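You operate a simulated robot arm through the tools that you are given. There is no shell and no other tool.

Carry out the task below with a simulated robot arm. There is one attempt and no reset: what you move stays moved.

JOB
Lift the cone off the flow table and crank 3 drops.
Fine: free the table and press reset once first; cone on the rubber mat.

It is judged by the outcome, as a careful person would: the job done as asked, and still so three seconds after it is handed in. It fails if anything else is knocked over, pushed out of place, dropped, spilled or broken.

ROBOT AND FRAMES
A 7-joint arm with a two-finger parallel gripper, fixed in place. Base frame: the origin is at the foot of the arm, x ahead of it, y to its left, z up. Units: cm, degrees, N and s.
With the tool pointing down near the work surface it reaches from about 24 to 60 cm from the base axis. Its first joint turns from -66.0 to 66.0 degrees. Payload 2.5 kg.
Tool frame: the origin (TCP) lies between the finger pads and is the grasp point; the fingertips stand 2.3 cm ahead of it; z points along the fingers, y is the line along which they close. Largest opening 9.4 cm; finger width 3.8, thickness 1; the body of the gripper, 5.4 by 9.6 cm, starts 3.9 cm behind the TCP.
Orientation is that of the tool frame in the base frame, as [roll, pitch, yaw] about the fixed x, y, z axes, in that order (R = Rz(yaw) Ry(pitch) Rx(roll)). With the fingers straight down and closing along the base's y, the tool's x points along the base's -x, its y along +y and its z along -z.

CONTROLS
- The arm moves only by the tool move_arm. Its argument "increments" is a list of rows, each a list of 7 numbers: the shift along the tool's x, y, z in cm, then the turn, a rotation vector about the tool's x, y, z in degrees, then the finger opening in cm, from 0 to 9.4. In form: [[x, y, z, wx, wy, wz, jaw], ...]. A call has 1 to 20 rows; each row shifts and turns the commanded pose from where the row before left it, along the tool's axes as they then stand. Rows are played at 5 a second. More than 5 cm and 8.6 degrees between two rows, or a gripper value outside its range, and nothing of the call is played. Where a pose cannot be reached the arm comes as near as it can. A force on the tool above 40 N (or 10 N above the force at the start of the call, whichever is more), or a blocked arm, ends the call early, and 0.2 s more pass. The fingers move at their own pace (about 10.8 cm/s each) and stop on an object; they squeeze with about 33 N. The grip force told is the motor's: it shows also when the fingers shut on nothing. Time passes only in rows, and 0.2 s behind the last, so rows that do not move let the fingers close. It gives the time, the measured TCP pose, the force on the tool (base axes), the opening and the grip force at its end, in the units of the frame above (readings bear some noise), with the torque about the TCP (base axes, N m) and any sound that the robot's microphone picked up.
- Cameras (640 x 400 px; columns grow to the right, rows downward): "scene" is fixed at [11.41, -40.21, 54.6]; the picture's right is [0.88, -0.48, 0.00], its down [-0.27, -0.49, -0.83] and it looks along [0.39, 0.73, -0.56] (base axes); focal length 271 px, centre (320, 200). "wrist" rides on the gripper at [8.6, 1.6, -7.5] in the tool frame; the picture's right is [-0.18, 0.98, 0.00], its down [-0.58, -0.11, -0.81] and it looks along [-0.79, -0.15, 0.59] (tool axes); focal length 243 px, centre (320, 200). There is no depth. A picture from a camera that has moved, and an enlarged one, comes with that camera's place and axes in the base frame and with its lens.
- snapshot(camera): a new picture of that camera. It takes no simulated time.
- inspect(camera, box): a new picture of the part [left, top, right, bottom] of that camera's present view, enlarged. It takes no simulated time.
- finish_job(): hands the job in; it is judged then, once.

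Nothing tells you positions but the pictures and the camera data. Unless the task says otherwise, let go and move clear before handing in.

The tools are called after "Request:" as a command line: name --pt "numbers of a row" for each row, then --argument value for the rest, lists and objects as JSON in quotes. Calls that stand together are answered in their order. move_arm: Moves the arm, as the interface text tells. Its arguments: {"type":"object","properties":{"increments":{"type":"array"}},"required":["increments"]} The other tools are called the same way: snapshot (camera) takes a picture; inspect (camera, box) takes an enlarged picture of a part of a camera's view; finish_job () hands the job in.

At the start:

```text
time: 0.0
tcp_pos: [40.47, 7.12, 37.0]
tool_rot: [179.9, 0.0, -180.0]
ft_force: [0.6, 0.3, -0.4]
ft_torque: [0.01, -0.01, 0.01]
opening: 9.38
finger_force: 0.1
```

scene: 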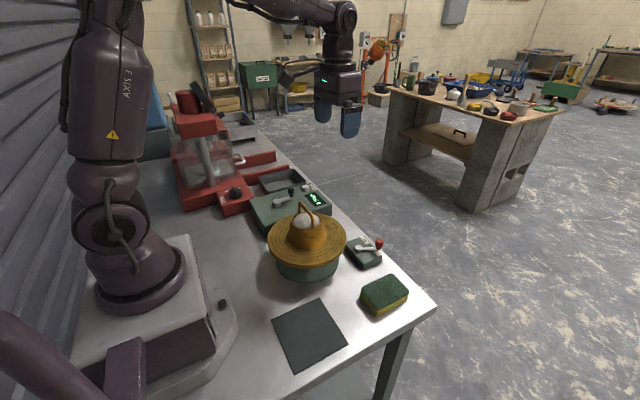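
wrist: 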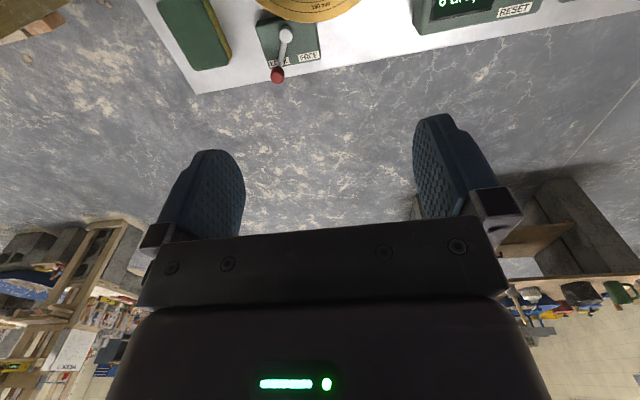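

I see a flow table with a brass disc and cone, a lever labelled LOCK/FREE in front of it, a control box with a display and a RESET button, and a black rubber mat. I'll look closer before moving.

Request:
inspect --camera "scene" --box '[220, 160, 420, 285]'

Request:
inspect --camera "scene" --box '[250, 180, 350, 242]'

Request:
inspect --camera "scene" --box '[320, 220, 420, 282]'

Request:
inspect --camera "scene" --box '[150, 80, 310, 220]'

Request:
inspect --camera "wrist" --box '[140, 0, 560, 100]'

```text
3.20 times, centred on (320, 222) of scene
camera zoom: at [11.41, -40.21, 54.6], right [0.88, -0.48, 0.0], down [-0.27, -0.49, -0.83], along [0.39, 0.73, -0.56], focal length 868 px, centre (320, 128)
```

zoom: 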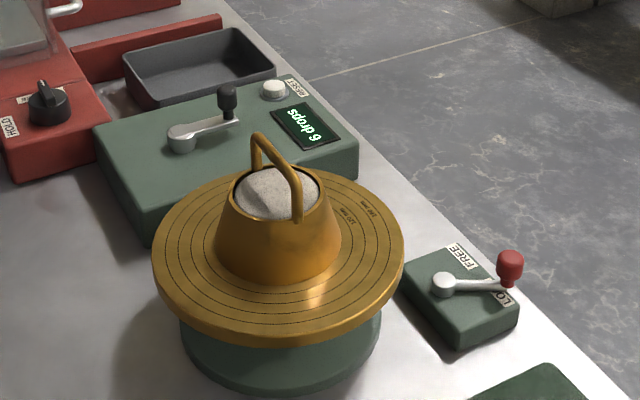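

```text
6.40 times, centred on (300, 211) of scene
camera zoom: at [11.41, -40.21, 54.6], right [0.88, -0.48, 0.0], down [-0.27, -0.49, -0.83], along [0.39, 0.73, -0.56], focal length 1737 px, centre (448, 130)
```

zoom: 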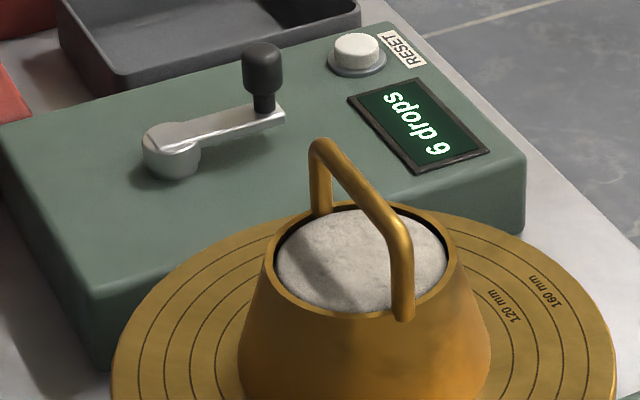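

```text
6.40 times, centred on (370, 251) of scene
camera zoom: at [11.41, -40.21, 54.6], right [0.88, -0.48, 0.0], down [-0.27, -0.49, -0.83], along [0.39, 0.73, -0.56], focal length 1737 px, centre (0, -126)
```

zoom: 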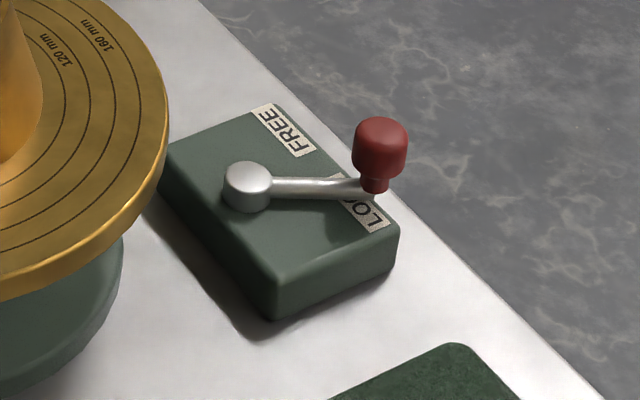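

```text
2.86 times, centred on (230, 150) of scene
camera zoom: at [11.41, -40.21, 54.6], right [0.88, -0.48, 0.0], down [-0.27, -0.49, -0.83], along [0.39, 0.73, -0.56], focal length 775 px, centre (577, 343)
```

zoom: 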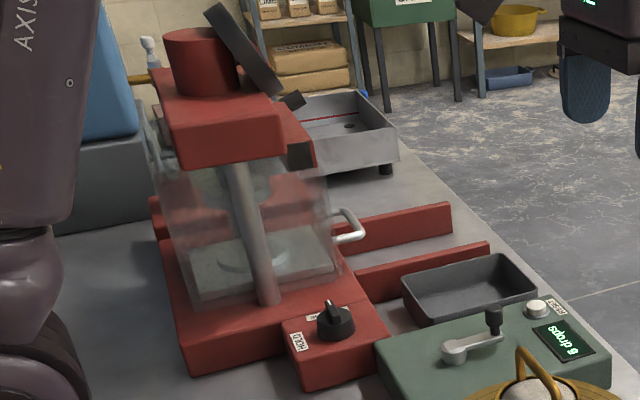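

```text
1.52 times, centred on (350, 50) of wrist
camera zoom: at [31.76, 8.58, 44.49], right [0.18, 0.98, 0.0], down [0.58, -0.11, 0.81], along [0.79, -0.15, -0.59], focal length 370 px, centre (274, 429)
```

zoom: 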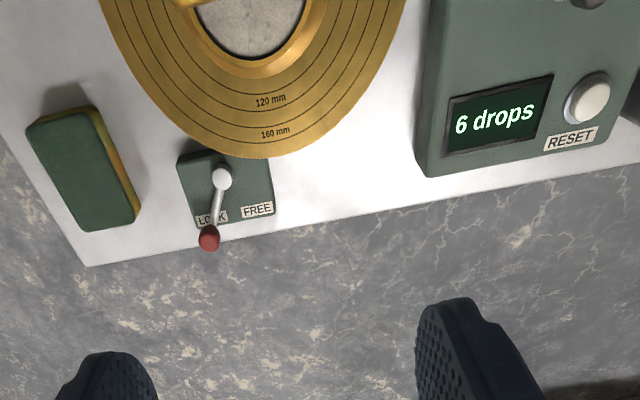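

The table top works out at about z=0. The lever knob is near (49,-2,7) at LOCK, the reset button near (44,30,7), the cone around (35,3) and the mat centre near (24,-11.5). I'll move the wrist camera back for a second view before touching anything.

Request:
move_arm --pt "3 -1 -0.8 0 0 0 9.4" --pt "3 -1 -0.8 0 0 0 9.4" --pt "3 -1 -0.8 0 0 0 9.4" --pt "3 -1 -0.8 0 0 0 9.4" --pt "0 0 0 0 0 0 9.4"

Request:
snapshot --camera "wrist"

Request:
snapshot --camera "scene"

```text
time: 1.2
tcp_pos: [28.35, 3.01, 40.14]
tool_rot: [-180.0, 0.0, -180.0]
ft_force: [-0.2, 1.1, 1.0]
ft_torque: [0.04, -0.03, -0.02]
opening: 9.39
finger_force: 0.0
```

```text
taken
camera wrist: at [19.76, 4.59, 47.63], right [0.18, 0.98, 0.0], down [0.58, -0.11, 0.81], along [0.79, -0.15, -0.59], focal length 243 px, centre (320, 200)
```

wrist: 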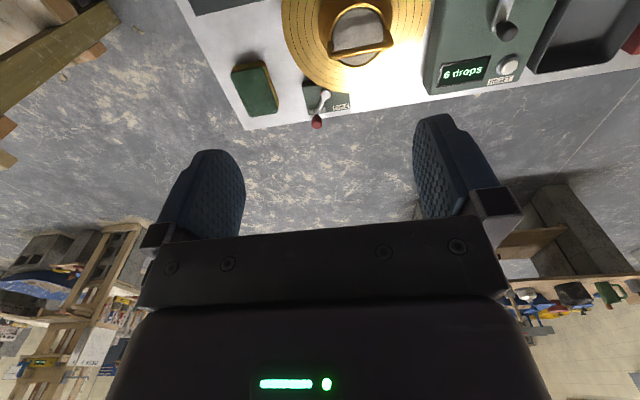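

```text
taken
```

scene: 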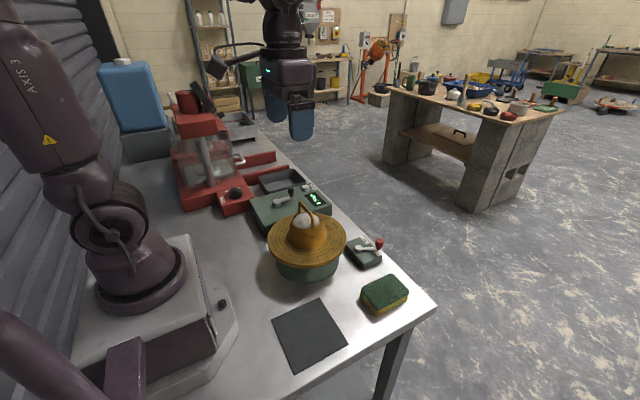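

The view is still shallow, so I'll tilt the tool 30 degrees to make the wrist camera look further down onto the flow table.

Request:
move_arm --pt "0 0 0 0 7.5 0 9.4" --pt "0 0 0 0 7.5 0 9.4" --pt "0 0 0 0 7.5 0 9.4" --pt "0 0 0 0 7.5 0 9.4" --pt "0 0 0 0 0 0 9.4"

Request:
snapshot --camera "wrist"

Request:
inspect --camera "wrist" --box '[200, 0, 520, 200]'

```text
time: 2.4
tcp_pos: [28.42, 3.19, 40.2]
tool_rot: [-179.9, -30.1, -180.0]
ft_force: [0.1, 0.6, 0.2]
ft_torque: [-0.01, -0.04, -0.02]
opening: 9.39
finger_force: 0.0
```

```text
taken
camera wrist: at [24.72, 4.62, 50.96], right [0.16, 0.98, -0.09], down [0.91, -0.11, 0.41], along [0.39, -0.15, -0.91], focal length 243 px, centre (320, 200)
```

wrist: 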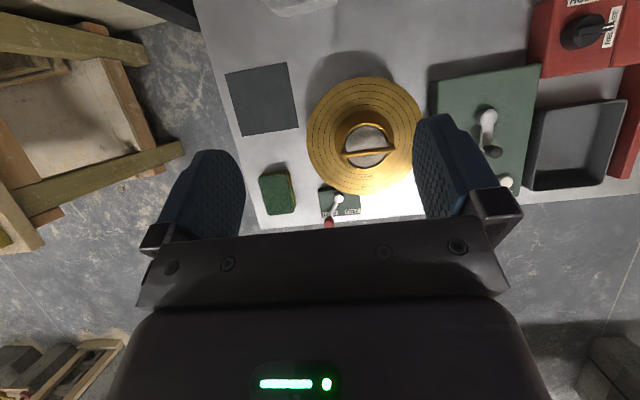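

```text
2.00 times, centred on (360, 100) of wrist
camera zoom: at [24.72, 4.62, 50.96], right [0.16, 0.98, -0.09], down [0.91, -0.11, 0.41], along [0.39, -0.15, -0.91], focal length 485 px, centre (240, 400)
```

zoom: 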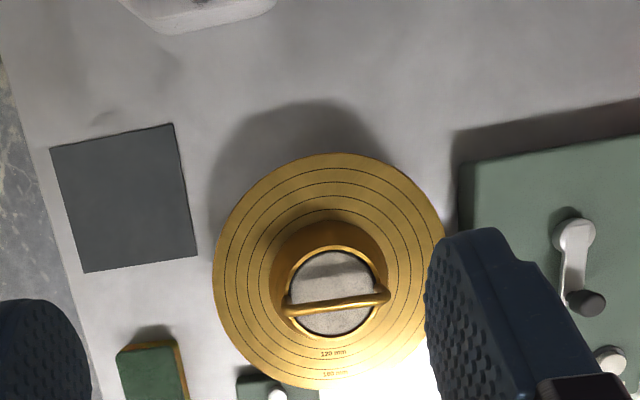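

From this view the cone's handle bar runs along y at about (33, 7, 17) and the crank pivot is near (32, 27, 8) with its knob at about (37, 26, 11). The lever knob is near (49, -1.7, 6.7), so I'll untilt and hover above it with the fingers straddling it.

Request:
move_arm --pt "0 0 0 0 -7.5 0 9.4" --pt "0 0 0 0 -7.5 0 9.4" --pt "0 0 0 0 -7.5 0 9.4" --pt "0 0 0 0 -7.5 0 9.4" --pt "-3 -0.7 0 0 0 0 8" --pt "-3 -0.7 0 0 0 0 7" --pt "-3 -0.7 0 0 0 0 6" --pt "-3 -0.7 0 0 0 0 6" --pt "-3 -0.7 0 0 0 0 6" --pt "-3 -0.7 0 0 0 0 6" --pt "-2.5 -0.6 0 0 0 0 6" --pt "0 0 3 0 0 0 6" --pt "0 0 3 0 0 0 6" --pt "0 0 3 0 0 0 6" --pt "0 0 3 0 0 0 6" --pt "0 0 3 0 0 0 6" --pt "0 0 3 0 0 0 6" --pt "0 0 3 0 0 0 6" --pt "0 0 0 0 0 0 6"

Request:
snapshot --camera "wrist"

Request:
inspect --camera "scene" --box '[260, 140, 420, 280]'

```text
time: 6.4
tcp_pos: [49.02, -1.83, 19.1]
tool_rot: [-180.0, 0.0, -179.9]
ft_force: [0.3, 0.1, 0.1]
ft_torque: [0.0, 0.01, -0.03]
opening: 5.97
finger_force: 0.0
```

```text
taken
camera wrist: at [40.39, -0.24, 26.61], right [0.18, 0.98, 0.0], down [0.58, -0.11, 0.81], along [0.79, -0.15, -0.59], focal length 243 px, centre (320, 200)
```

wrist: 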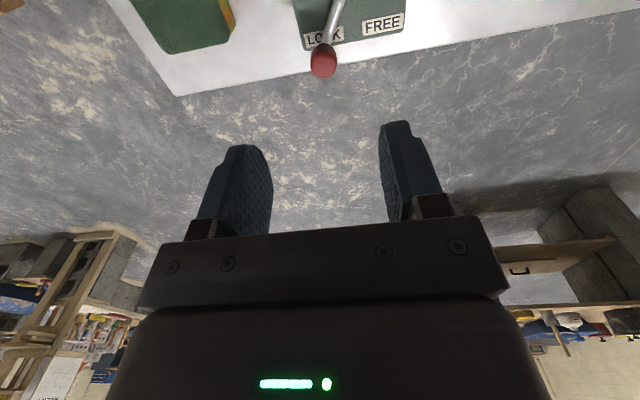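

```text
2.86 times, centred on (340, 210) of scene
camera zoom: at [11.41, -40.21, 54.6], right [0.88, -0.48, 0.0], down [-0.27, -0.49, -0.83], along [0.39, 0.73, -0.56], focal length 775 px, centre (263, 171)
```

zoom: 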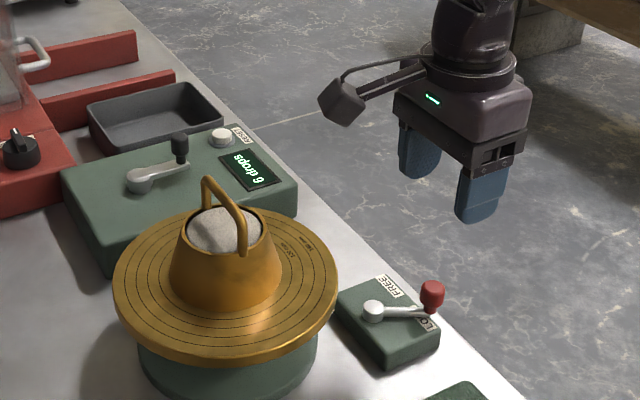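

The fingers are hovering right over the red knob, one on each side in y. I'll lower so the tips sit beside the knob and then check.

Request:
move_arm --pt "-0.3 0.1 2.5 0 0 0 6" --pt "-0.3 0.1 2.5 0 0 0 6" --pt "0 0 2.5 0 0 0 6" --pt "0 0 1.7 0 0 0 6" --pt "0 0 1.5 0 0 0 6" --pt "0 0 0 0 0 0 6"

Request:
inspect --camera "scene" --box '[260, 160, 420, 280]'

Request:
snapshot --camera "wrist"

```text
time: 7.8
tcp_pos: [49.61, -1.7, 8.32]
tool_rot: [179.9, 0.0, -180.0]
ft_force: [-0.2, 0.3, 0.9]
ft_torque: [0.0, -0.01, 0.03]
opening: 6.0
finger_force: 0.0
```

```text
3.33 times, centred on (340, 220) of scene
camera zoom: at [11.41, -40.21, 54.6], right [0.88, -0.48, 0.0], down [-0.27, -0.49, -0.83], along [0.39, 0.73, -0.56], focal length 905 px, centre (253, 133)
```

zoom: 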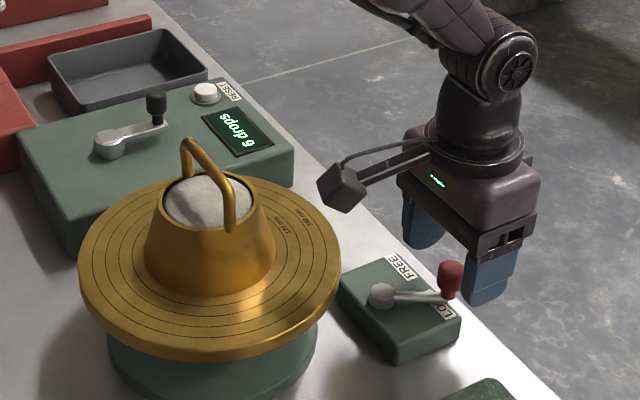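

```text
taken
camera wrist: at [40.95, -0.07, 15.86], right [0.18, 0.98, 0.0], down [0.58, -0.11, 0.81], along [0.79, -0.15, -0.59], focal length 243 px, centre (320, 200)
```

wrist: 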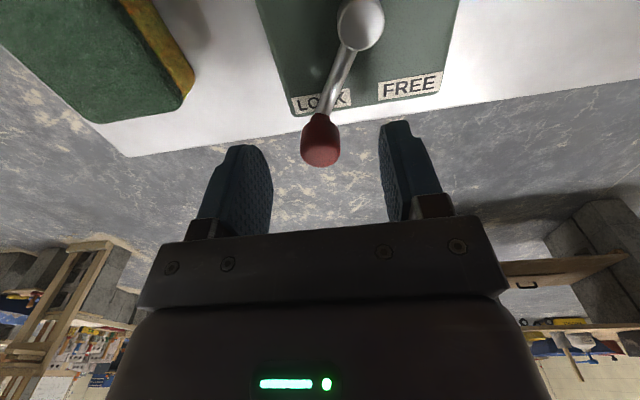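

The knob sits between the fingers and nothing is touching. I'll push in +y with the near finger to swing the lever toward FREE.

Request:
move_arm --pt "0 0.8 0 0 0 0 6" --pt "0 0.8 0 0 0 0 6" --pt "0 0.8 0 0 0 0 6" --pt "0 0.8 0 0 0 0 6" --pt "0 0.8 0 0 0 0 6" --pt "0 0 0 0 0 0 6"

Request:
snapshot --camera "wrist"

```text
time: 9.2
tcp_pos: [49.51, 2.51, 8.43]
tool_rot: [180.0, -0.1, 180.0]
ft_force: [-0.8, 0.3, 0.5]
ft_torque: [-0.03, 0.0, 0.0]
opening: 5.99
finger_force: 0.0
```

```text
taken
camera wrist: at [40.92, 4.02, 15.94], right [0.18, 0.98, 0.0], down [0.58, -0.11, 0.81], along [0.79, -0.15, -0.59], focal length 243 px, centre (320, 200)
```

wrist: 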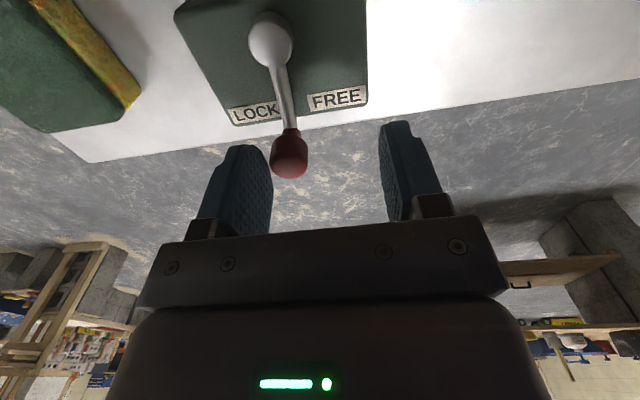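

The lever is now midway and moving with little force. I'll keep pushing toward the FREE label in small steps.

Request:
move_arm --pt "0 0.7 0 0 0 0 6" --pt "0 0.7 0 0 0 0 6" --pt "0 0.6 0 0 0 0 6" --pt "0 0.4 0 0 0 0 6" --pt "0 0.3 0 0 0 0 6" --pt "0 0 0 0 0 0 6"

Request:
snapshot --camera "wrist"

Request:
inspect --camera "scene" --box '[260, 160, 420, 280]'

```text
time: 10.6
tcp_pos: [49.51, 5.17, 8.63]
tool_rot: [-180.0, 0.0, 180.0]
ft_force: [0.7, -0.4, 0.1]
ft_torque: [0.0, -0.03, 0.05]
opening: 5.99
finger_force: 0.1
```

```text
taken
camera wrist: at [40.86, 6.7, 15.92], right [0.18, 0.98, 0.0], down [0.58, -0.11, 0.81], along [0.79, -0.15, -0.59], focal length 243 px, centre (320, 200)
```

wrist: 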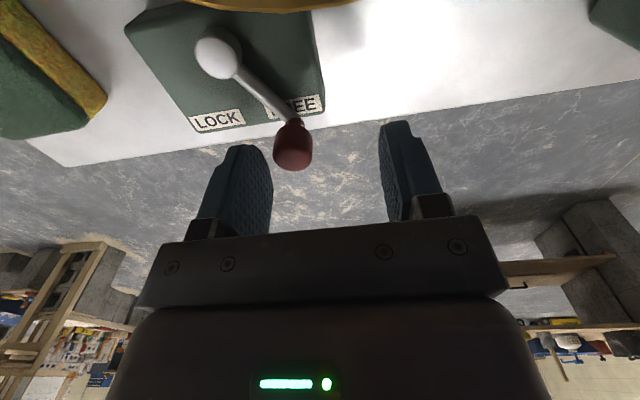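

```text
3.33 times, centred on (340, 220) of scene
camera zoom: at [11.41, -40.21, 54.6], right [0.88, -0.48, 0.0], down [-0.27, -0.49, -0.83], along [0.39, 0.73, -0.56], focal length 905 px, centre (253, 133)
```

zoom: 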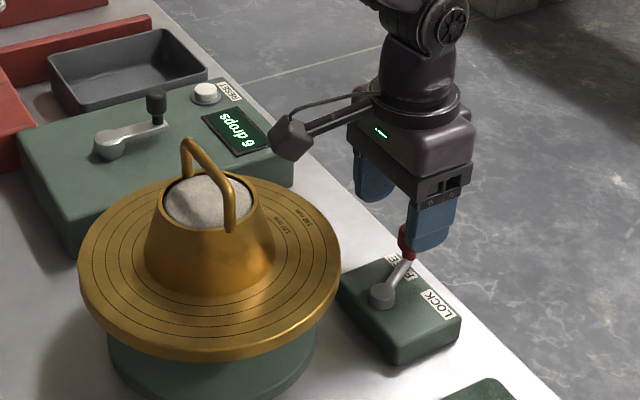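

The lever now points over the FREE label. I'll nudge a little further to make sure it has reached its stop.

Request:
move_arm --pt "0 0.3 0 0 0 0 6" --pt "0 0.3 0 0 0 0 6" --pt "0 0.2 0 0 0 0 6"

Request:
snapshot --camera "wrist"

```text
time: 11.4
tcp_pos: [49.57, 5.71, 8.38]
tool_rot: [-179.8, 0.0, 179.9]
ft_force: [1.6, -6.5, 0.9]
ft_torque: [-0.16, 0.04, 0.02]
opening: 6.29
finger_force: 3.7
```

```text
taken
camera wrist: at [40.89, 7.33, 15.91], right [0.19, 0.98, 0.0], down [0.58, -0.11, 0.81], along [0.79, -0.15, -0.59], focal length 243 px, centre (320, 200)
```

wrist: 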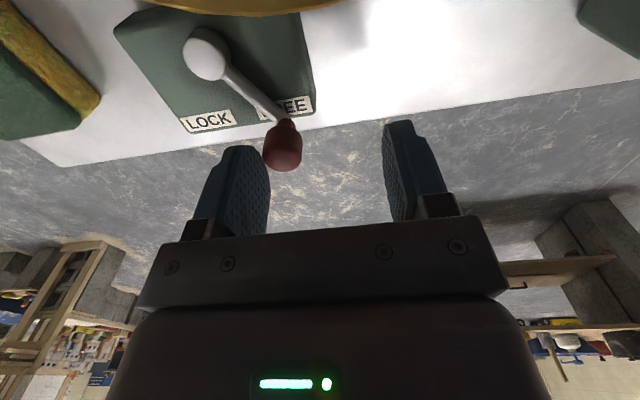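

The force rose sharply, so the lever is at its FREE stop. I'll back off, rise and travel above the RESET button with the fingers closed.

Request:
move_arm --pt "0 -0.6 0 0 0 0 6" --pt "0 -0.6 0 0 0 0 6" --pt "0 0 -3 0 0 0 6" --pt "0 0 -3 0 0 0 6" --pt "0 0 -3 0 0 0 6" --pt "0 0 -3 0 0 0 6" --pt "0 0 -2 0 0 0 4" --pt "0.58 2.6 0 0 0 0 2" --pt "0.58 2.6 0 0 0 0 0" --pt "0.58 2.6 0 0 0 0 0" --pt "0.58 2.6 0 0 0 0 0" --pt "0.58 2.6 0 0 0 0 0" --pt "0.58 2.6 0 0 0 0 0" --pt "0.58 2.6 0 0 0 0 0" --pt "0.58 2.6 0 0 0 0 0" --pt "0.58 2.6 0 0 0 0 0" --pt "0.58 2.6 0 0 0 0 0" --pt "0 0 0 0 0 0 0"

Request:
snapshot --camera "wrist"

Request:
inspect --camera "scene" --box '[240, 130, 400, 270]'

```text
time: 15.2
tcp_pos: [43.75, 30.69, 22.63]
tool_rot: [179.9, 0.0, -179.9]
ft_force: [0.0, -1.4, -0.4]
ft_torque: [0.02, -0.02, 0.01]
opening: 0.0
finger_force: 32.6
```

```text
taken
camera wrist: at [35.03, 32.24, 30.05], right [0.18, 0.98, 0.0], down [0.58, -0.11, 0.81], along [0.79, -0.15, -0.59], focal length 243 px, centre (320, 200)
```

wrist: 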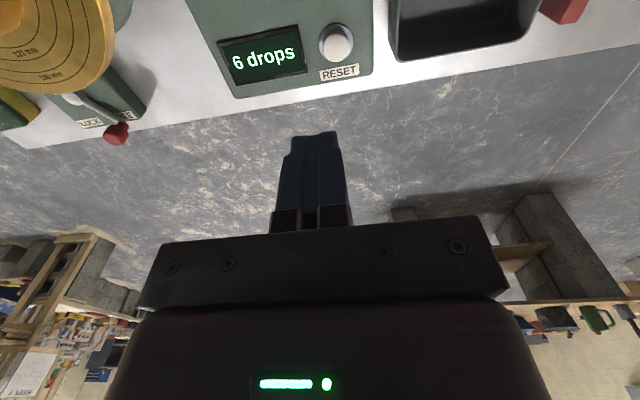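

```text
2.86 times, centred on (320, 200) of scene
camera zoom: at [11.41, -40.2, 54.6], right [0.88, -0.48, 0.0], down [-0.27, -0.49, -0.83], along [0.39, 0.73, -0.56], focal length 775 px, centre (320, 200)
```

zoom: 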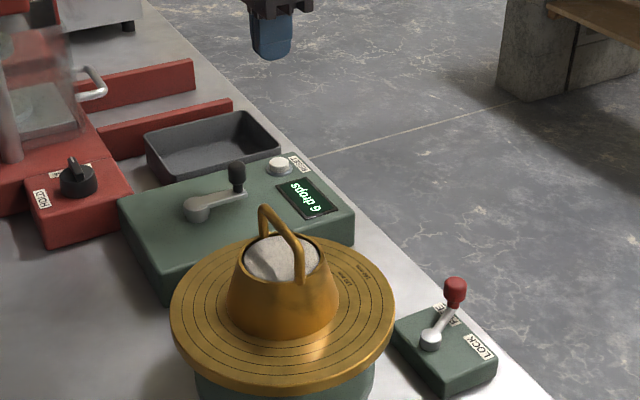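

The button appears slightly further in y than my fingers are. I'll zoom in to refine its position before pressing.

Request:
inspect --camera "wrist" --box '[260, 0, 420, 100]'

Request:
inspect --camera "scene" --box '[260, 170, 340, 220]'

```text
4.00 times, centred on (340, 50) of wrist
camera zoom: at [35.03, 32.24, 30.05], right [0.18, 0.98, 0.0], down [0.58, -0.11, 0.81], along [0.79, -0.15, -0.59], focal length 970 px, centre (240, 800)
```

zoom: 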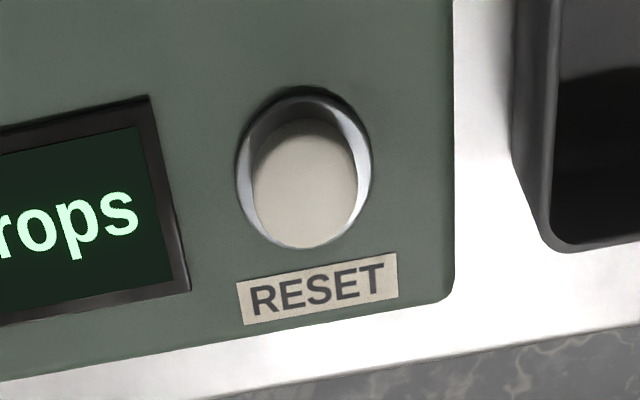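

```text
8.00 times, centred on (300, 195) of scene
camera zoom: at [11.41, -40.2, 54.6], right [0.88, -0.48, 0.0], down [-0.27, -0.49, -0.83], along [0.39, 0.73, -0.56], focal length 2171 px, centre (480, 240)
```

zoom: 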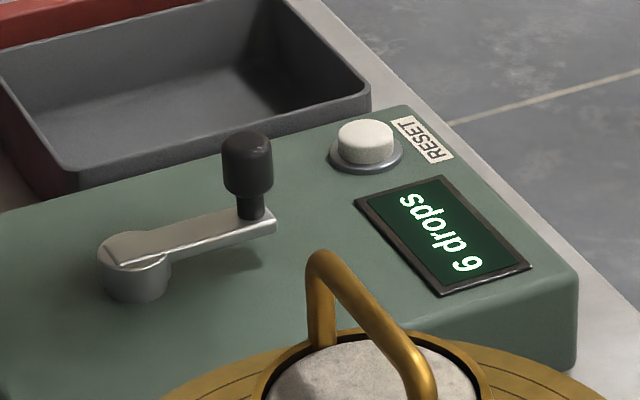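

The button top is at about (44.85, 31.9, 6.3). I'll shift over it and descend to just above.

Request:
move_arm --pt "-0.55 0.6 2 0 0 0 0" --pt "-0.5 0.6 2.5 0 0 0 0" --pt "0 0 2.5 0 0 0 0" --pt "0 0 2.5 0 0 0 0" --pt "0 0 2 0 0 0 0" --pt "0 0 1.4 0 0 0 0" --pt "0 0 0 0 0 0 0"

Request:
snapshot --camera "wrist"

Request:
inspect --camera "scene" --box '[260, 160, 340, 220]'

```text
time: 16.8
tcp_pos: [44.71, 31.75, 9.64]
tool_rot: [180.0, 0.0, 180.0]
ft_force: [-0.3, 0.3, 1.0]
ft_torque: [0.01, 0.0, 0.0]
opening: 0.01
finger_force: 32.6
```

```text
taken
camera wrist: at [36.12, 33.41, 17.16], right [0.18, 0.98, 0.0], down [0.58, -0.11, 0.81], along [0.79, -0.15, -0.59], focal length 243 px, centre (320, 200)
```

wrist: 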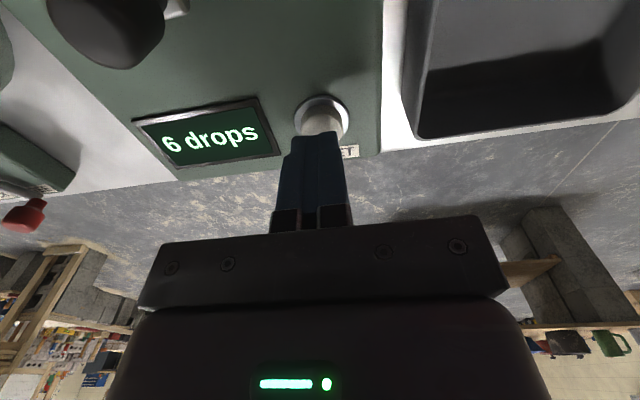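

```text
6.67 times, centred on (300, 190) of scene
camera zoom: at [11.41, -40.21, 54.6], right [0.88, -0.48, 0.0], down [-0.27, -0.49, -0.83], along [0.39, 0.73, -0.56], focal length 1809 px, centre (453, 267)
```

zoom: 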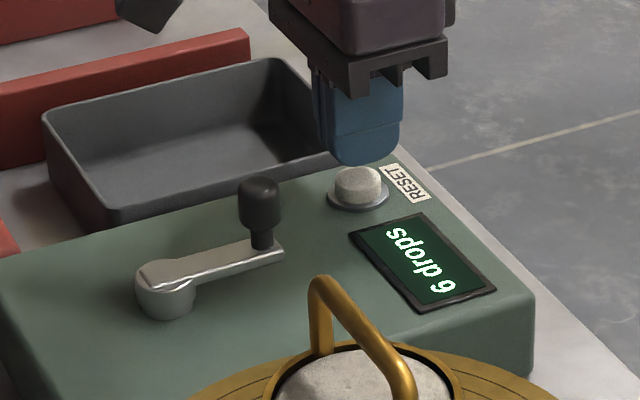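

The fingertips are centred just above the button. I'll press down slowly.

Request:
move_arm --pt "0 0 0.4 0 0 0 0" --pt "0 0 0.4 0 0 0 0" --pt "0 0 0.3 0 0 0 0" --pt "0 0 0.2 0 0 0 0" --pt "0 0 0.2 0 0 0 0"

Request:
inspect --camera "scene" --box '[260, 160, 340, 220]'

Request:
snapshot --camera "wrist"

```text
time: 18.0
tcp_pos: [44.75, 32.0, 8.14]
tool_rot: [-179.9, 0.1, -180.0]
ft_force: [0.1, -1.1, 2.0]
ft_torque: [0.01, 0.02, 0.01]
opening: 0.0
finger_force: 32.6
heard: click
```

```text
6.67 times, centred on (300, 190) of scene
camera zoom: at [11.41, -40.21, 54.59], right [0.88, -0.48, 0.0], down [-0.27, -0.49, -0.83], along [0.39, 0.73, -0.56], focal length 1809 px, centre (453, 267)
```

zoom: 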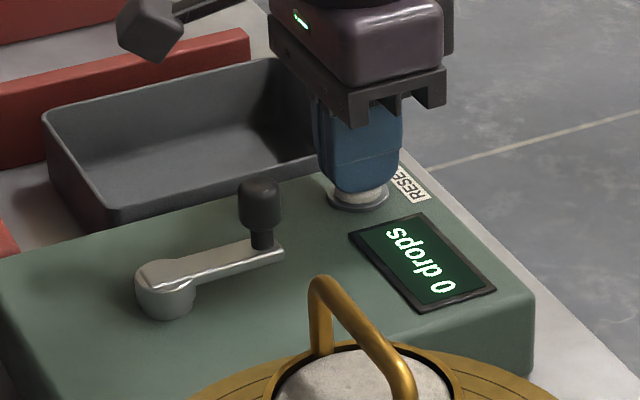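

```text
taken
camera wrist: at [36.06, 33.45, 15.58], right [0.18, 0.98, 0.0], down [0.58, -0.11, 0.81], along [0.79, -0.15, -0.59], focal length 243 px, centre (320, 200)
```

wrist: 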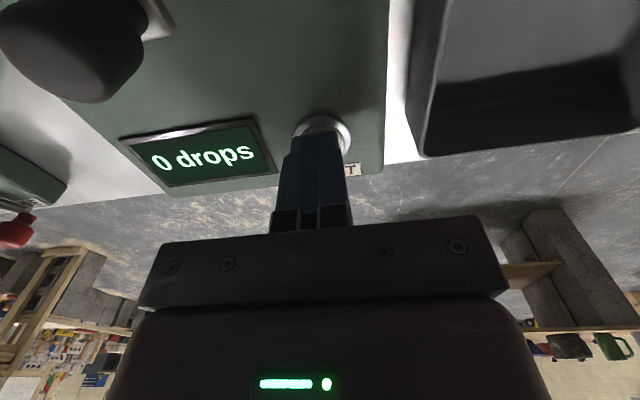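

I heard a click and the display now reads 0 drops. I'll release by rising straight up and then travel above the cone handle at about (33, 7).

Request:
move_arm --pt "0 0 -1.5 0 0 0 0" --pt "0 0 -2.5 0 0 0 0" --pt "0 0 -3 0 0 0 0" --pt "0 0 -3 0 0 0 0" --pt "0 0 -3 0 0 0 0" --pt "0 0 -3 0 0 0 0" --pt "0 0 -3 0 0 0 0" --pt "0 0 -3 0 0 0 0" --pt "1.18 -2.5 0 0 0 0 0" --pt "1.18 -2.5 0 0 0 0 0" --pt "1.18 -2.5 0 0 0 0 0" --pt "1.18 -2.5 0 0 0 0 0" --pt "1.18 -2.5 0 0 0 0 0" --pt "1.18 -2.5 0 0 0 0 0" --pt "1.18 -2.5 0 0 0 0 0" --pt "1.18 -2.5 0 0 0 0 0" --pt "1.18 -2.5 0 0 0 0 0" --pt "1.18 -2.5 0 0 0 0 0" --pt "0 0 0 0 0 0 0"

Request:
move_arm --pt "0 0 0 0 0 7.5 4" --pt "0 0 0 0 0 7.5 4" --pt "0 0 0 0 0 7.5 4" --pt "0 0 0 0 0 7.5 4" --pt "0 0 0 0 0 7.5 4" --pt "0 0 0 0 0 7.5 4" --pt "0 0 0 0 0 7.5 4" --pt "0 0 0 0 0 7.5 4" --pt "0 0 0 0 0 7.5 4" --pt "0 0 0 0 0 7.5 4" --pt "0 0 0 0 0 7.5 4" --pt "0 0 0 0 0 7.5 4" --pt "0 0 0 0 0 0 4"

Request:
snapshot --camera "wrist"

Request:
inspect --camera "scene" --box '[200, 120, 400, 280]'

```text
time: 22.0
tcp_pos: [33.08, 6.86, 30.06]
tool_rot: [180.0, 0.0, 180.0]
ft_force: [-0.2, -0.8, -0.5]
ft_torque: [0.0, -0.01, 0.0]
opening: 0.0
finger_force: 33.0
```

```text
time: 24.8
tcp_pos: [32.97, 6.82, 30.13]
tool_rot: [-180.0, 0.0, 89.9]
ft_force: [0.3, 0.3, -0.5]
ft_torque: [-0.04, 0.04, 0.01]
opening: 4.02
finger_force: 0.0
```

```text
taken
camera wrist: at [34.55, 15.46, 37.63], right [0.98, -0.19, 0.0], down [-0.11, -0.58, 0.81], along [-0.15, -0.79, -0.59], focal length 243 px, centre (320, 200)
```

wrist: 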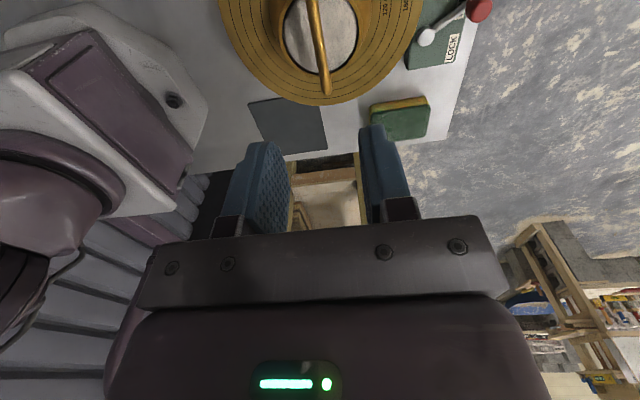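

```text
2.50 times, centred on (300, 200) of scene
camera zoom: at [11.41, -40.21, 54.6], right [0.88, -0.48, 0.0], down [-0.27, -0.49, -0.83], along [0.39, 0.73, -0.56], focal length 678 px, centre (370, 200)
```

zoom: 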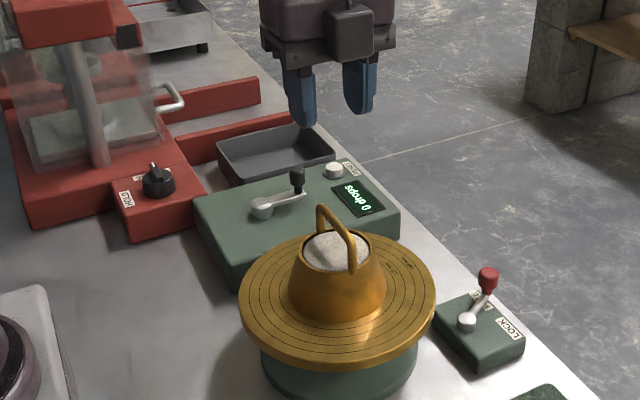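

The table lever shows FREE, the counter shows 0 and the fingers are over the handle, closing along x across the bar. I'll zoom in to check alignment before descending.

Request:
inspect --camera "wrist" --box '[220, 0, 420, 120]'

Request:
inspect --camera "scene" --box '[260, 190, 360, 260]'

```text
3.20 times, centred on (320, 60) of wrist
camera zoom: at [34.55, 15.46, 37.63], right [0.98, -0.19, 0.0], down [-0.11, -0.58, 0.81], along [-0.15, -0.79, -0.59], focal length 776 px, centre (320, 648)
```

zoom: 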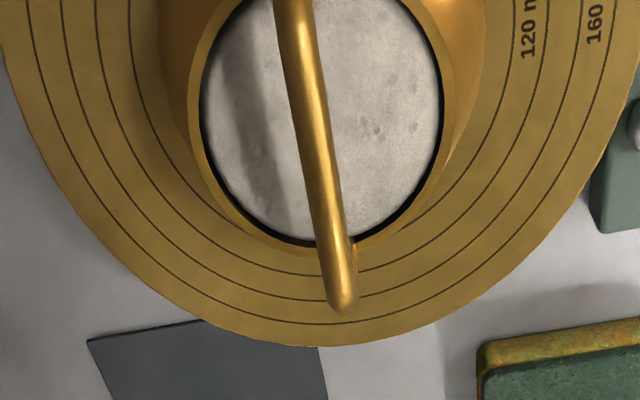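

```text
5.71 times, centred on (310, 225) of scene
camera zoom: at [11.41, -40.21, 54.6], right [0.88, -0.48, 0.0], down [-0.27, -0.49, -0.83], along [0.39, 0.73, -0.56], focal length 1551 px, centre (377, 57)
```

zoom: 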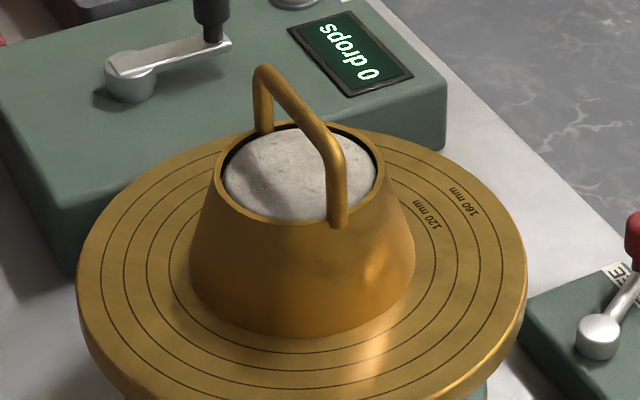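

The handle bar is at x≈33.0, running y≈3.5 to 10.4, and my fingers are centred over it. I'll descend so the pads sit around the bar with the tips above the mortar.

Request:
move_arm --pt "0.1 0 2.5 0 0 0 4" --pt "0 0 2.5 0 0 0 4" --pt "0 0 2.5 0 0 0 4" --pt "0 0 2 0 0 0 4" --pt "0 0 1.5 0 0 0 4" --pt "0 0 1 0 0 0 4" --pt "0 0 0.5 0 0 0 4" --pt "0 0 0 0 0 0 4"

Request:
snapshot --camera "wrist"

Request:
inspect --camera "scene" --box '[260, 180, 360, 250]'

```text
time: 26.6
tcp_pos: [33.01, 6.8, 17.54]
tool_rot: [-180.0, 0.0, 90.0]
ft_force: [-0.2, -0.4, -0.1]
ft_torque: [-0.02, 0.02, 0.0]
opening: 4.01
finger_force: 0.1
```

```text
taken
camera wrist: at [34.54, 15.46, 25.06], right [0.98, -0.18, 0.0], down [-0.11, -0.58, 0.81], along [-0.15, -0.79, -0.59], focal length 243 px, centre (320, 200)
```

wrist: 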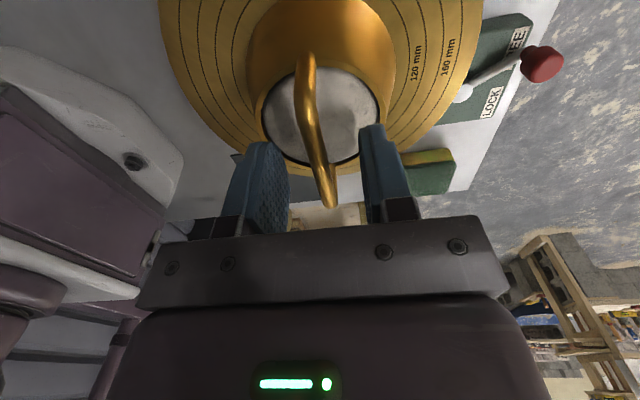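

```text
5.71 times, centred on (310, 215) of scene
camera zoom: at [11.41, -40.21, 54.6], right [0.88, -0.48, 0.0], down [-0.27, -0.49, -0.83], along [0.39, 0.73, -0.56], focal length 1551 px, centre (377, 114)
```

zoom: 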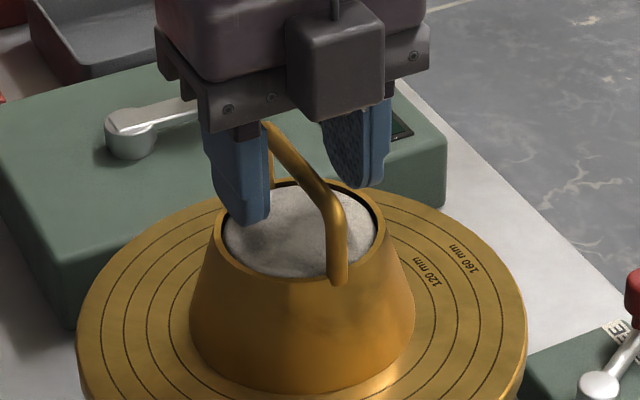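

The bar sits midway between the fingers at a height of about 16.8, just below TCP level. I'll drop 0.4 cm and close on it.

Request:
move_arm --pt "0.1 0 0.2 0 0 0 4" --pt "0 0 0.2 0 0 0 4" --pt "0 0 0 0 0 0 2.5" --pt "0 0 0 0 0 0 1.5" --pt "0 0 0 0 0 0 0" --pt "0 0 0 0 0 0 0" --pt "0 0 0 0 0 0 0"

Request:
snapshot --camera "wrist"

Request:
inspect --camera "scene" --box '[260, 180, 360, 250]'

```text
time: 28.2
tcp_pos: [33.03, 7.09, 17.37]
tool_rot: [-179.9, 0.0, 90.0]
ft_force: [0.9, 0.5, 0.1]
ft_torque: [0.05, 0.02, -0.03]
opening: 0.86
finger_force: 33.3
```

```text
taken
camera wrist: at [34.59, 15.64, 24.72], right [0.98, -0.18, 0.0], down [-0.11, -0.58, 0.81], along [-0.15, -0.79, -0.59], focal length 243 px, centre (320, 200)
```

wrist: 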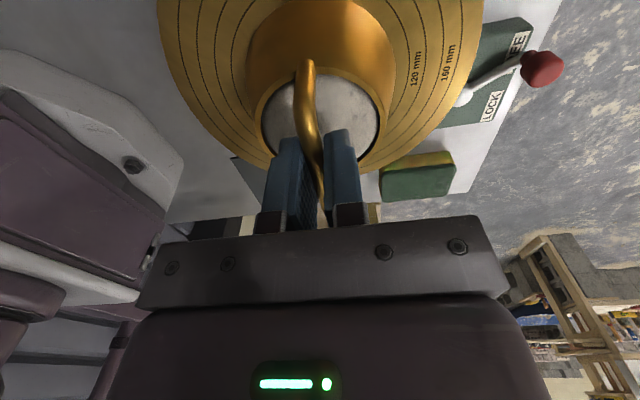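

```text
5.71 times, centred on (310, 215) of scene
camera zoom: at [11.41, -40.21, 54.59], right [0.88, -0.48, 0.0], down [-0.27, -0.49, -0.83], along [0.39, 0.73, -0.56], focal length 1551 px, centre (377, 114)
```

zoom: 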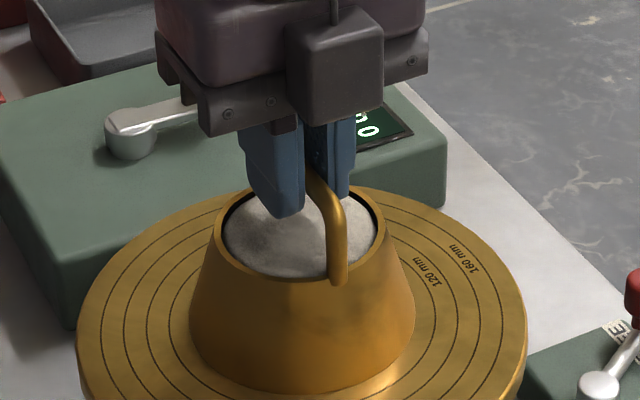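

The fingers stopped on the bar at 0.86 cm with full grip. I'll lift straight up slowly and check.

Request:
move_arm --pt "0 0 -0.4 0 0 0 0" --pt "0 0 -0.5 0 0 0 0" --pt "0 0 -0.6 0 0 0 0" --pt "0 0 -0.8 0 0 0 0" --pt "0 0 -1 0 0 0 0" --pt "0 0 -1 0 0 0 0" --pt "0 0 0 0 0 0 0"

Request:
snapshot --camera "wrist"

Request:
inspect --camera "scene" --box '[240, 150, 380, 290]'

```text
time: 29.8
tcp_pos: [33.03, 7.12, 21.62]
tool_rot: [179.9, 0.1, 90.0]
ft_force: [0.7, -0.4, 0.3]
ft_torque: [0.01, -0.02, -0.03]
opening: 0.0
finger_force: 33.4
```

```text
taken
camera wrist: at [34.58, 15.7, 29.04], right [0.98, -0.18, 0.0], down [-0.11, -0.58, 0.81], along [-0.15, -0.79, -0.59], focal length 243 px, centre (320, 200)
```

wrist: 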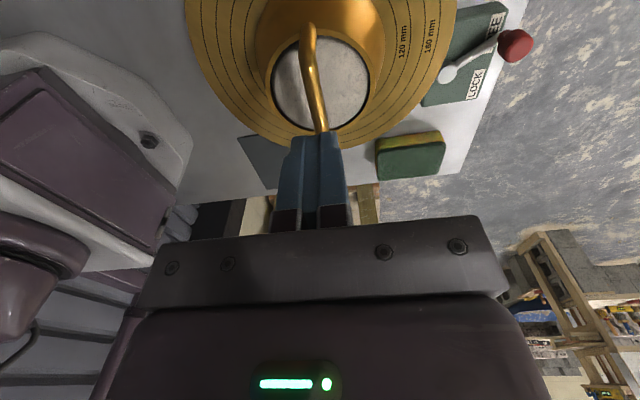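

```text
2.86 times, centred on (310, 220) of scene
camera zoom: at [11.41, -40.21, 54.6], right [0.88, -0.48, 0.0], down [-0.27, -0.49, -0.83], along [0.39, 0.73, -0.56], focal length 775 px, centre (349, 143)
```

zoom: 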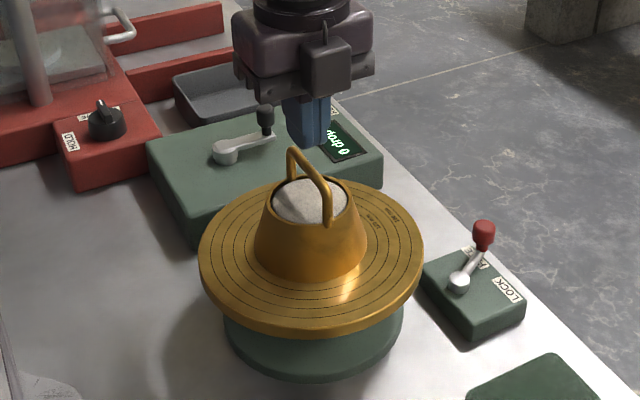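

The opening went to 0, so the bar slipped out of the fingers. The cone still stands on the disc in the same place. I'll look closely before regripping.

Request:
inspect --camera "wrist" --box '[220, 0, 420, 140]'

Request:
inspect --camera "scene" --box '[275, 195, 345, 245]'

```text
2.86 times, centred on (320, 70) of wrist
camera zoom: at [34.58, 15.7, 29.04], right [0.98, -0.18, 0.0], down [-0.11, -0.58, 0.81], along [-0.15, -0.79, -0.59], focal length 693 px, centre (320, 571)
```

zoom: 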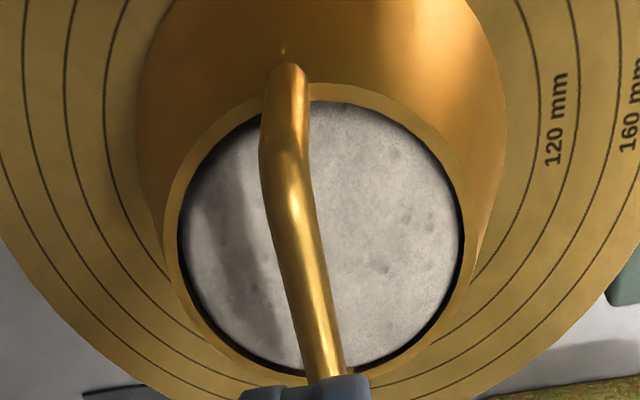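

```text
8.00 times, centred on (310, 220) of scene
camera zoom: at [11.41, -40.21, 54.6], right [0.88, -0.48, 0.0], down [-0.27, -0.49, -0.83], along [0.39, 0.73, -0.56], focal length 2171 px, centre (400, 40)
```

zoom: 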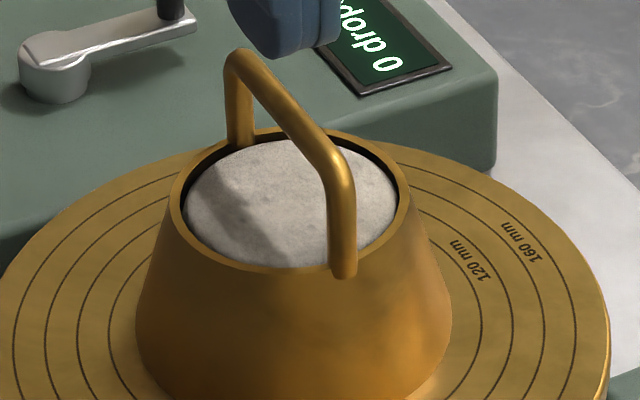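

The cone is upright and unmoved, and the mortar sits level with the rim about 3 cm below the bar. I'll regrip deeper, with the bar right at the pad centre, then lift in tiny steps while reading the force.

Request:
move_arm --pt "0 0 0 0 0 0 3.5" --pt "0 0 0 0 0 0 3.5" --pt "0 0 1.5 0 0 0 3.5" --pt "0 0 1.5 0 0 0 3.5" --pt "0 0 1 0 0 0 3.5" --pt "0 0 0.5 0 0 0 3.5" --pt "0 0 0.4 0 0 0 3.5" --pt "0 0 0 0 0 0 3.5"

Request:
inspect --camera "scene" --box '[275, 185, 345, 235]'

Request:
inspect --camera "wrist" --box '[220, 20, 420, 240]'

```text
time: 31.6
tcp_pos: [32.84, 7.17, 16.68]
tool_rot: [-180.0, 0.0, 90.0]
ft_force: [0.4, -0.5, 0.7]
ft_torque: [0.02, -0.04, 0.03]
opening: 3.47
finger_force: 0.0
```

```text
8.00 times, centred on (310, 210) of scene
camera zoom: at [11.41, -40.21, 54.6], right [0.88, -0.48, 0.0], down [-0.27, -0.49, -0.83], along [0.39, 0.73, -0.56], focal length 2171 px, centre (400, 120)
```

zoom: 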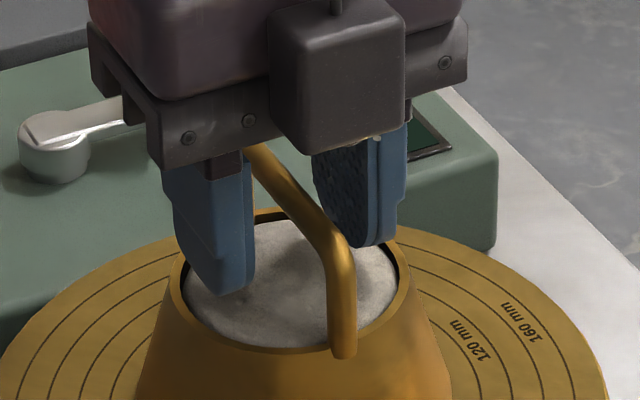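

```text
1.82 times, centred on (320, 130) of wrist
camera zoom: at [34.52, 15.74, 24.1], right [0.98, -0.18, 0.0], down [-0.11, -0.58, 0.81], along [-0.15, -0.79, -0.59], focal length 441 px, centre (320, 327)
```

zoom: 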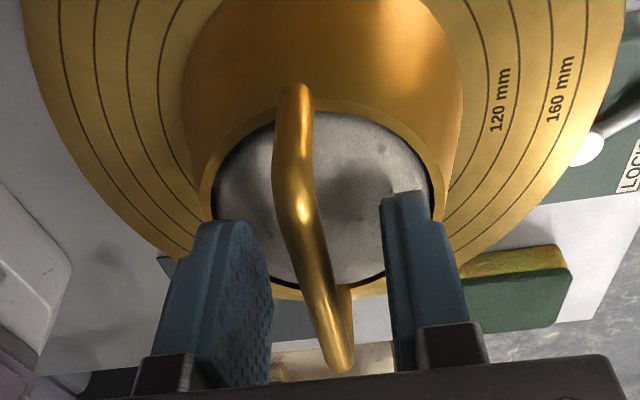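

The bar is now well inside the pads with the tips above the mortar. I'll close fully and start lifting very gently.

Request:
move_arm --pt "0 0 0 0 0 0 2" --pt "0 0 0 0 0 0 0" --pt "0 0 0 0 0 0 0" --pt "0 0 0 0 0 0 0" --pt "0 0 -0.1 0 0 0 0" --pt "0 0 -0.1 0 0 0 0" --pt "0 0 -0.1 0 0 0 0"

Request:
move_arm --pt "0 0 -0.1 0 0 0 0" --pt "0 0 -0.1 0 0 0 0" --pt "0 0 -0.1 0 0 0 0"

Request:
inspect --camera "scene" --box '[260, 180, 360, 260]'

```text
time: 33.2
tcp_pos: [32.95, 7.12, 16.89]
tool_rot: [180.0, 0.0, 90.0]
ft_force: [0.6, 0.2, -2.9]
ft_torque: [0.03, 0.03, -0.01]
opening: 0.86
finger_force: 33.4
```

```text
time: 34.0
tcp_pos: [32.92, 7.14, 17.22]
tool_rot: [-179.9, 0.0, 90.0]
ft_force: [-0.2, 0.3, -3.0]
ft_torque: [-0.01, 0.04, 0.02]
opening: 0.83
finger_force: 32.8
```

```text
5.00 times, centred on (310, 220) of scene
camera zoom: at [11.41, -40.21, 54.59], right [0.88, -0.48, 0.0], down [-0.27, -0.49, -0.83], along [0.39, 0.73, -0.56], focal length 1357 px, centre (370, 100)
```

zoom: 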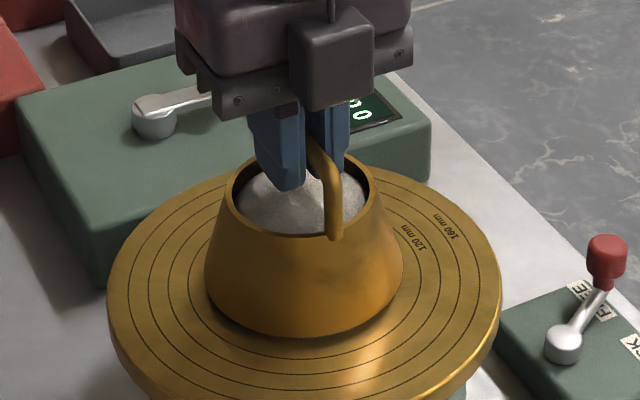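

The force reads about 3 N downward and the cone seems to be rising with the fingers. I'll continue slowly and check for slip.

Request:
move_arm --pt "0 0 -0.1 0 0 0 0" --pt "0 0 -0.1 0 0 0 0" --pt "0 0 -0.15 0 0 0 0" --pt "0 0 -0.15 0 0 0 0" --pt "0 0 -0.2 0 0 0 0" --pt "0 0 -0.2 0 0 0 0" --pt "0 0 0 0 0 0 0"

Request:
inspect --camera "scene" --box '[260, 180, 360, 260]'

Request:
inspect --camera "wrist" --box '[220, 20, 420, 240]'

```text
time: 35.6
tcp_pos: [32.84, 7.09, 18.23]
tool_rot: [179.9, 0.1, 90.0]
ft_force: [-0.1, 0.1, -4.0]
ft_torque: [-0.01, -0.02, 0.0]
opening: 0.82
finger_force: 33.0
```

```text
5.00 times, centred on (310, 220) of scene
camera zoom: at [11.41, -40.21, 54.59], right [0.88, -0.48, 0.0], down [-0.27, -0.49, -0.83], along [0.39, 0.73, -0.56], focal length 1357 px, centre (370, 100)
```

zoom: 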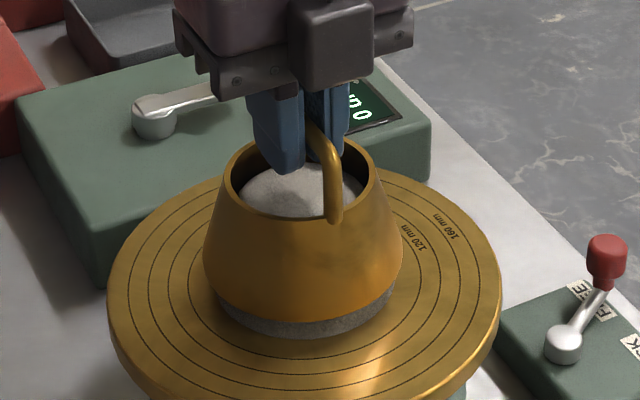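

```text
1.82 times, centred on (320, 130) of wrist
camera zoom: at [34.56, 15.73, 25.63], right [0.98, -0.18, 0.0], down [-0.11, -0.58, 0.81], along [-0.15, -0.79, -0.59], focal length 441 px, centre (320, 327)
```

zoom: 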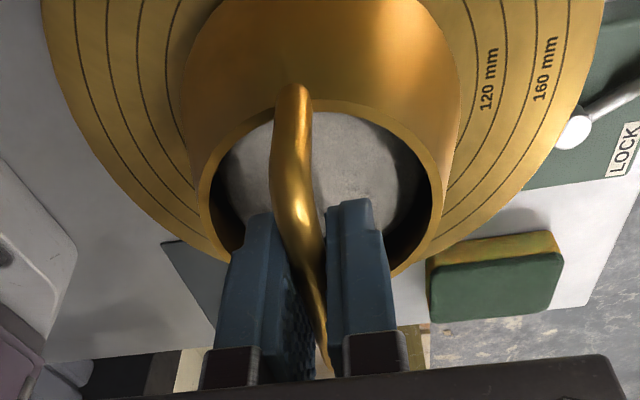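

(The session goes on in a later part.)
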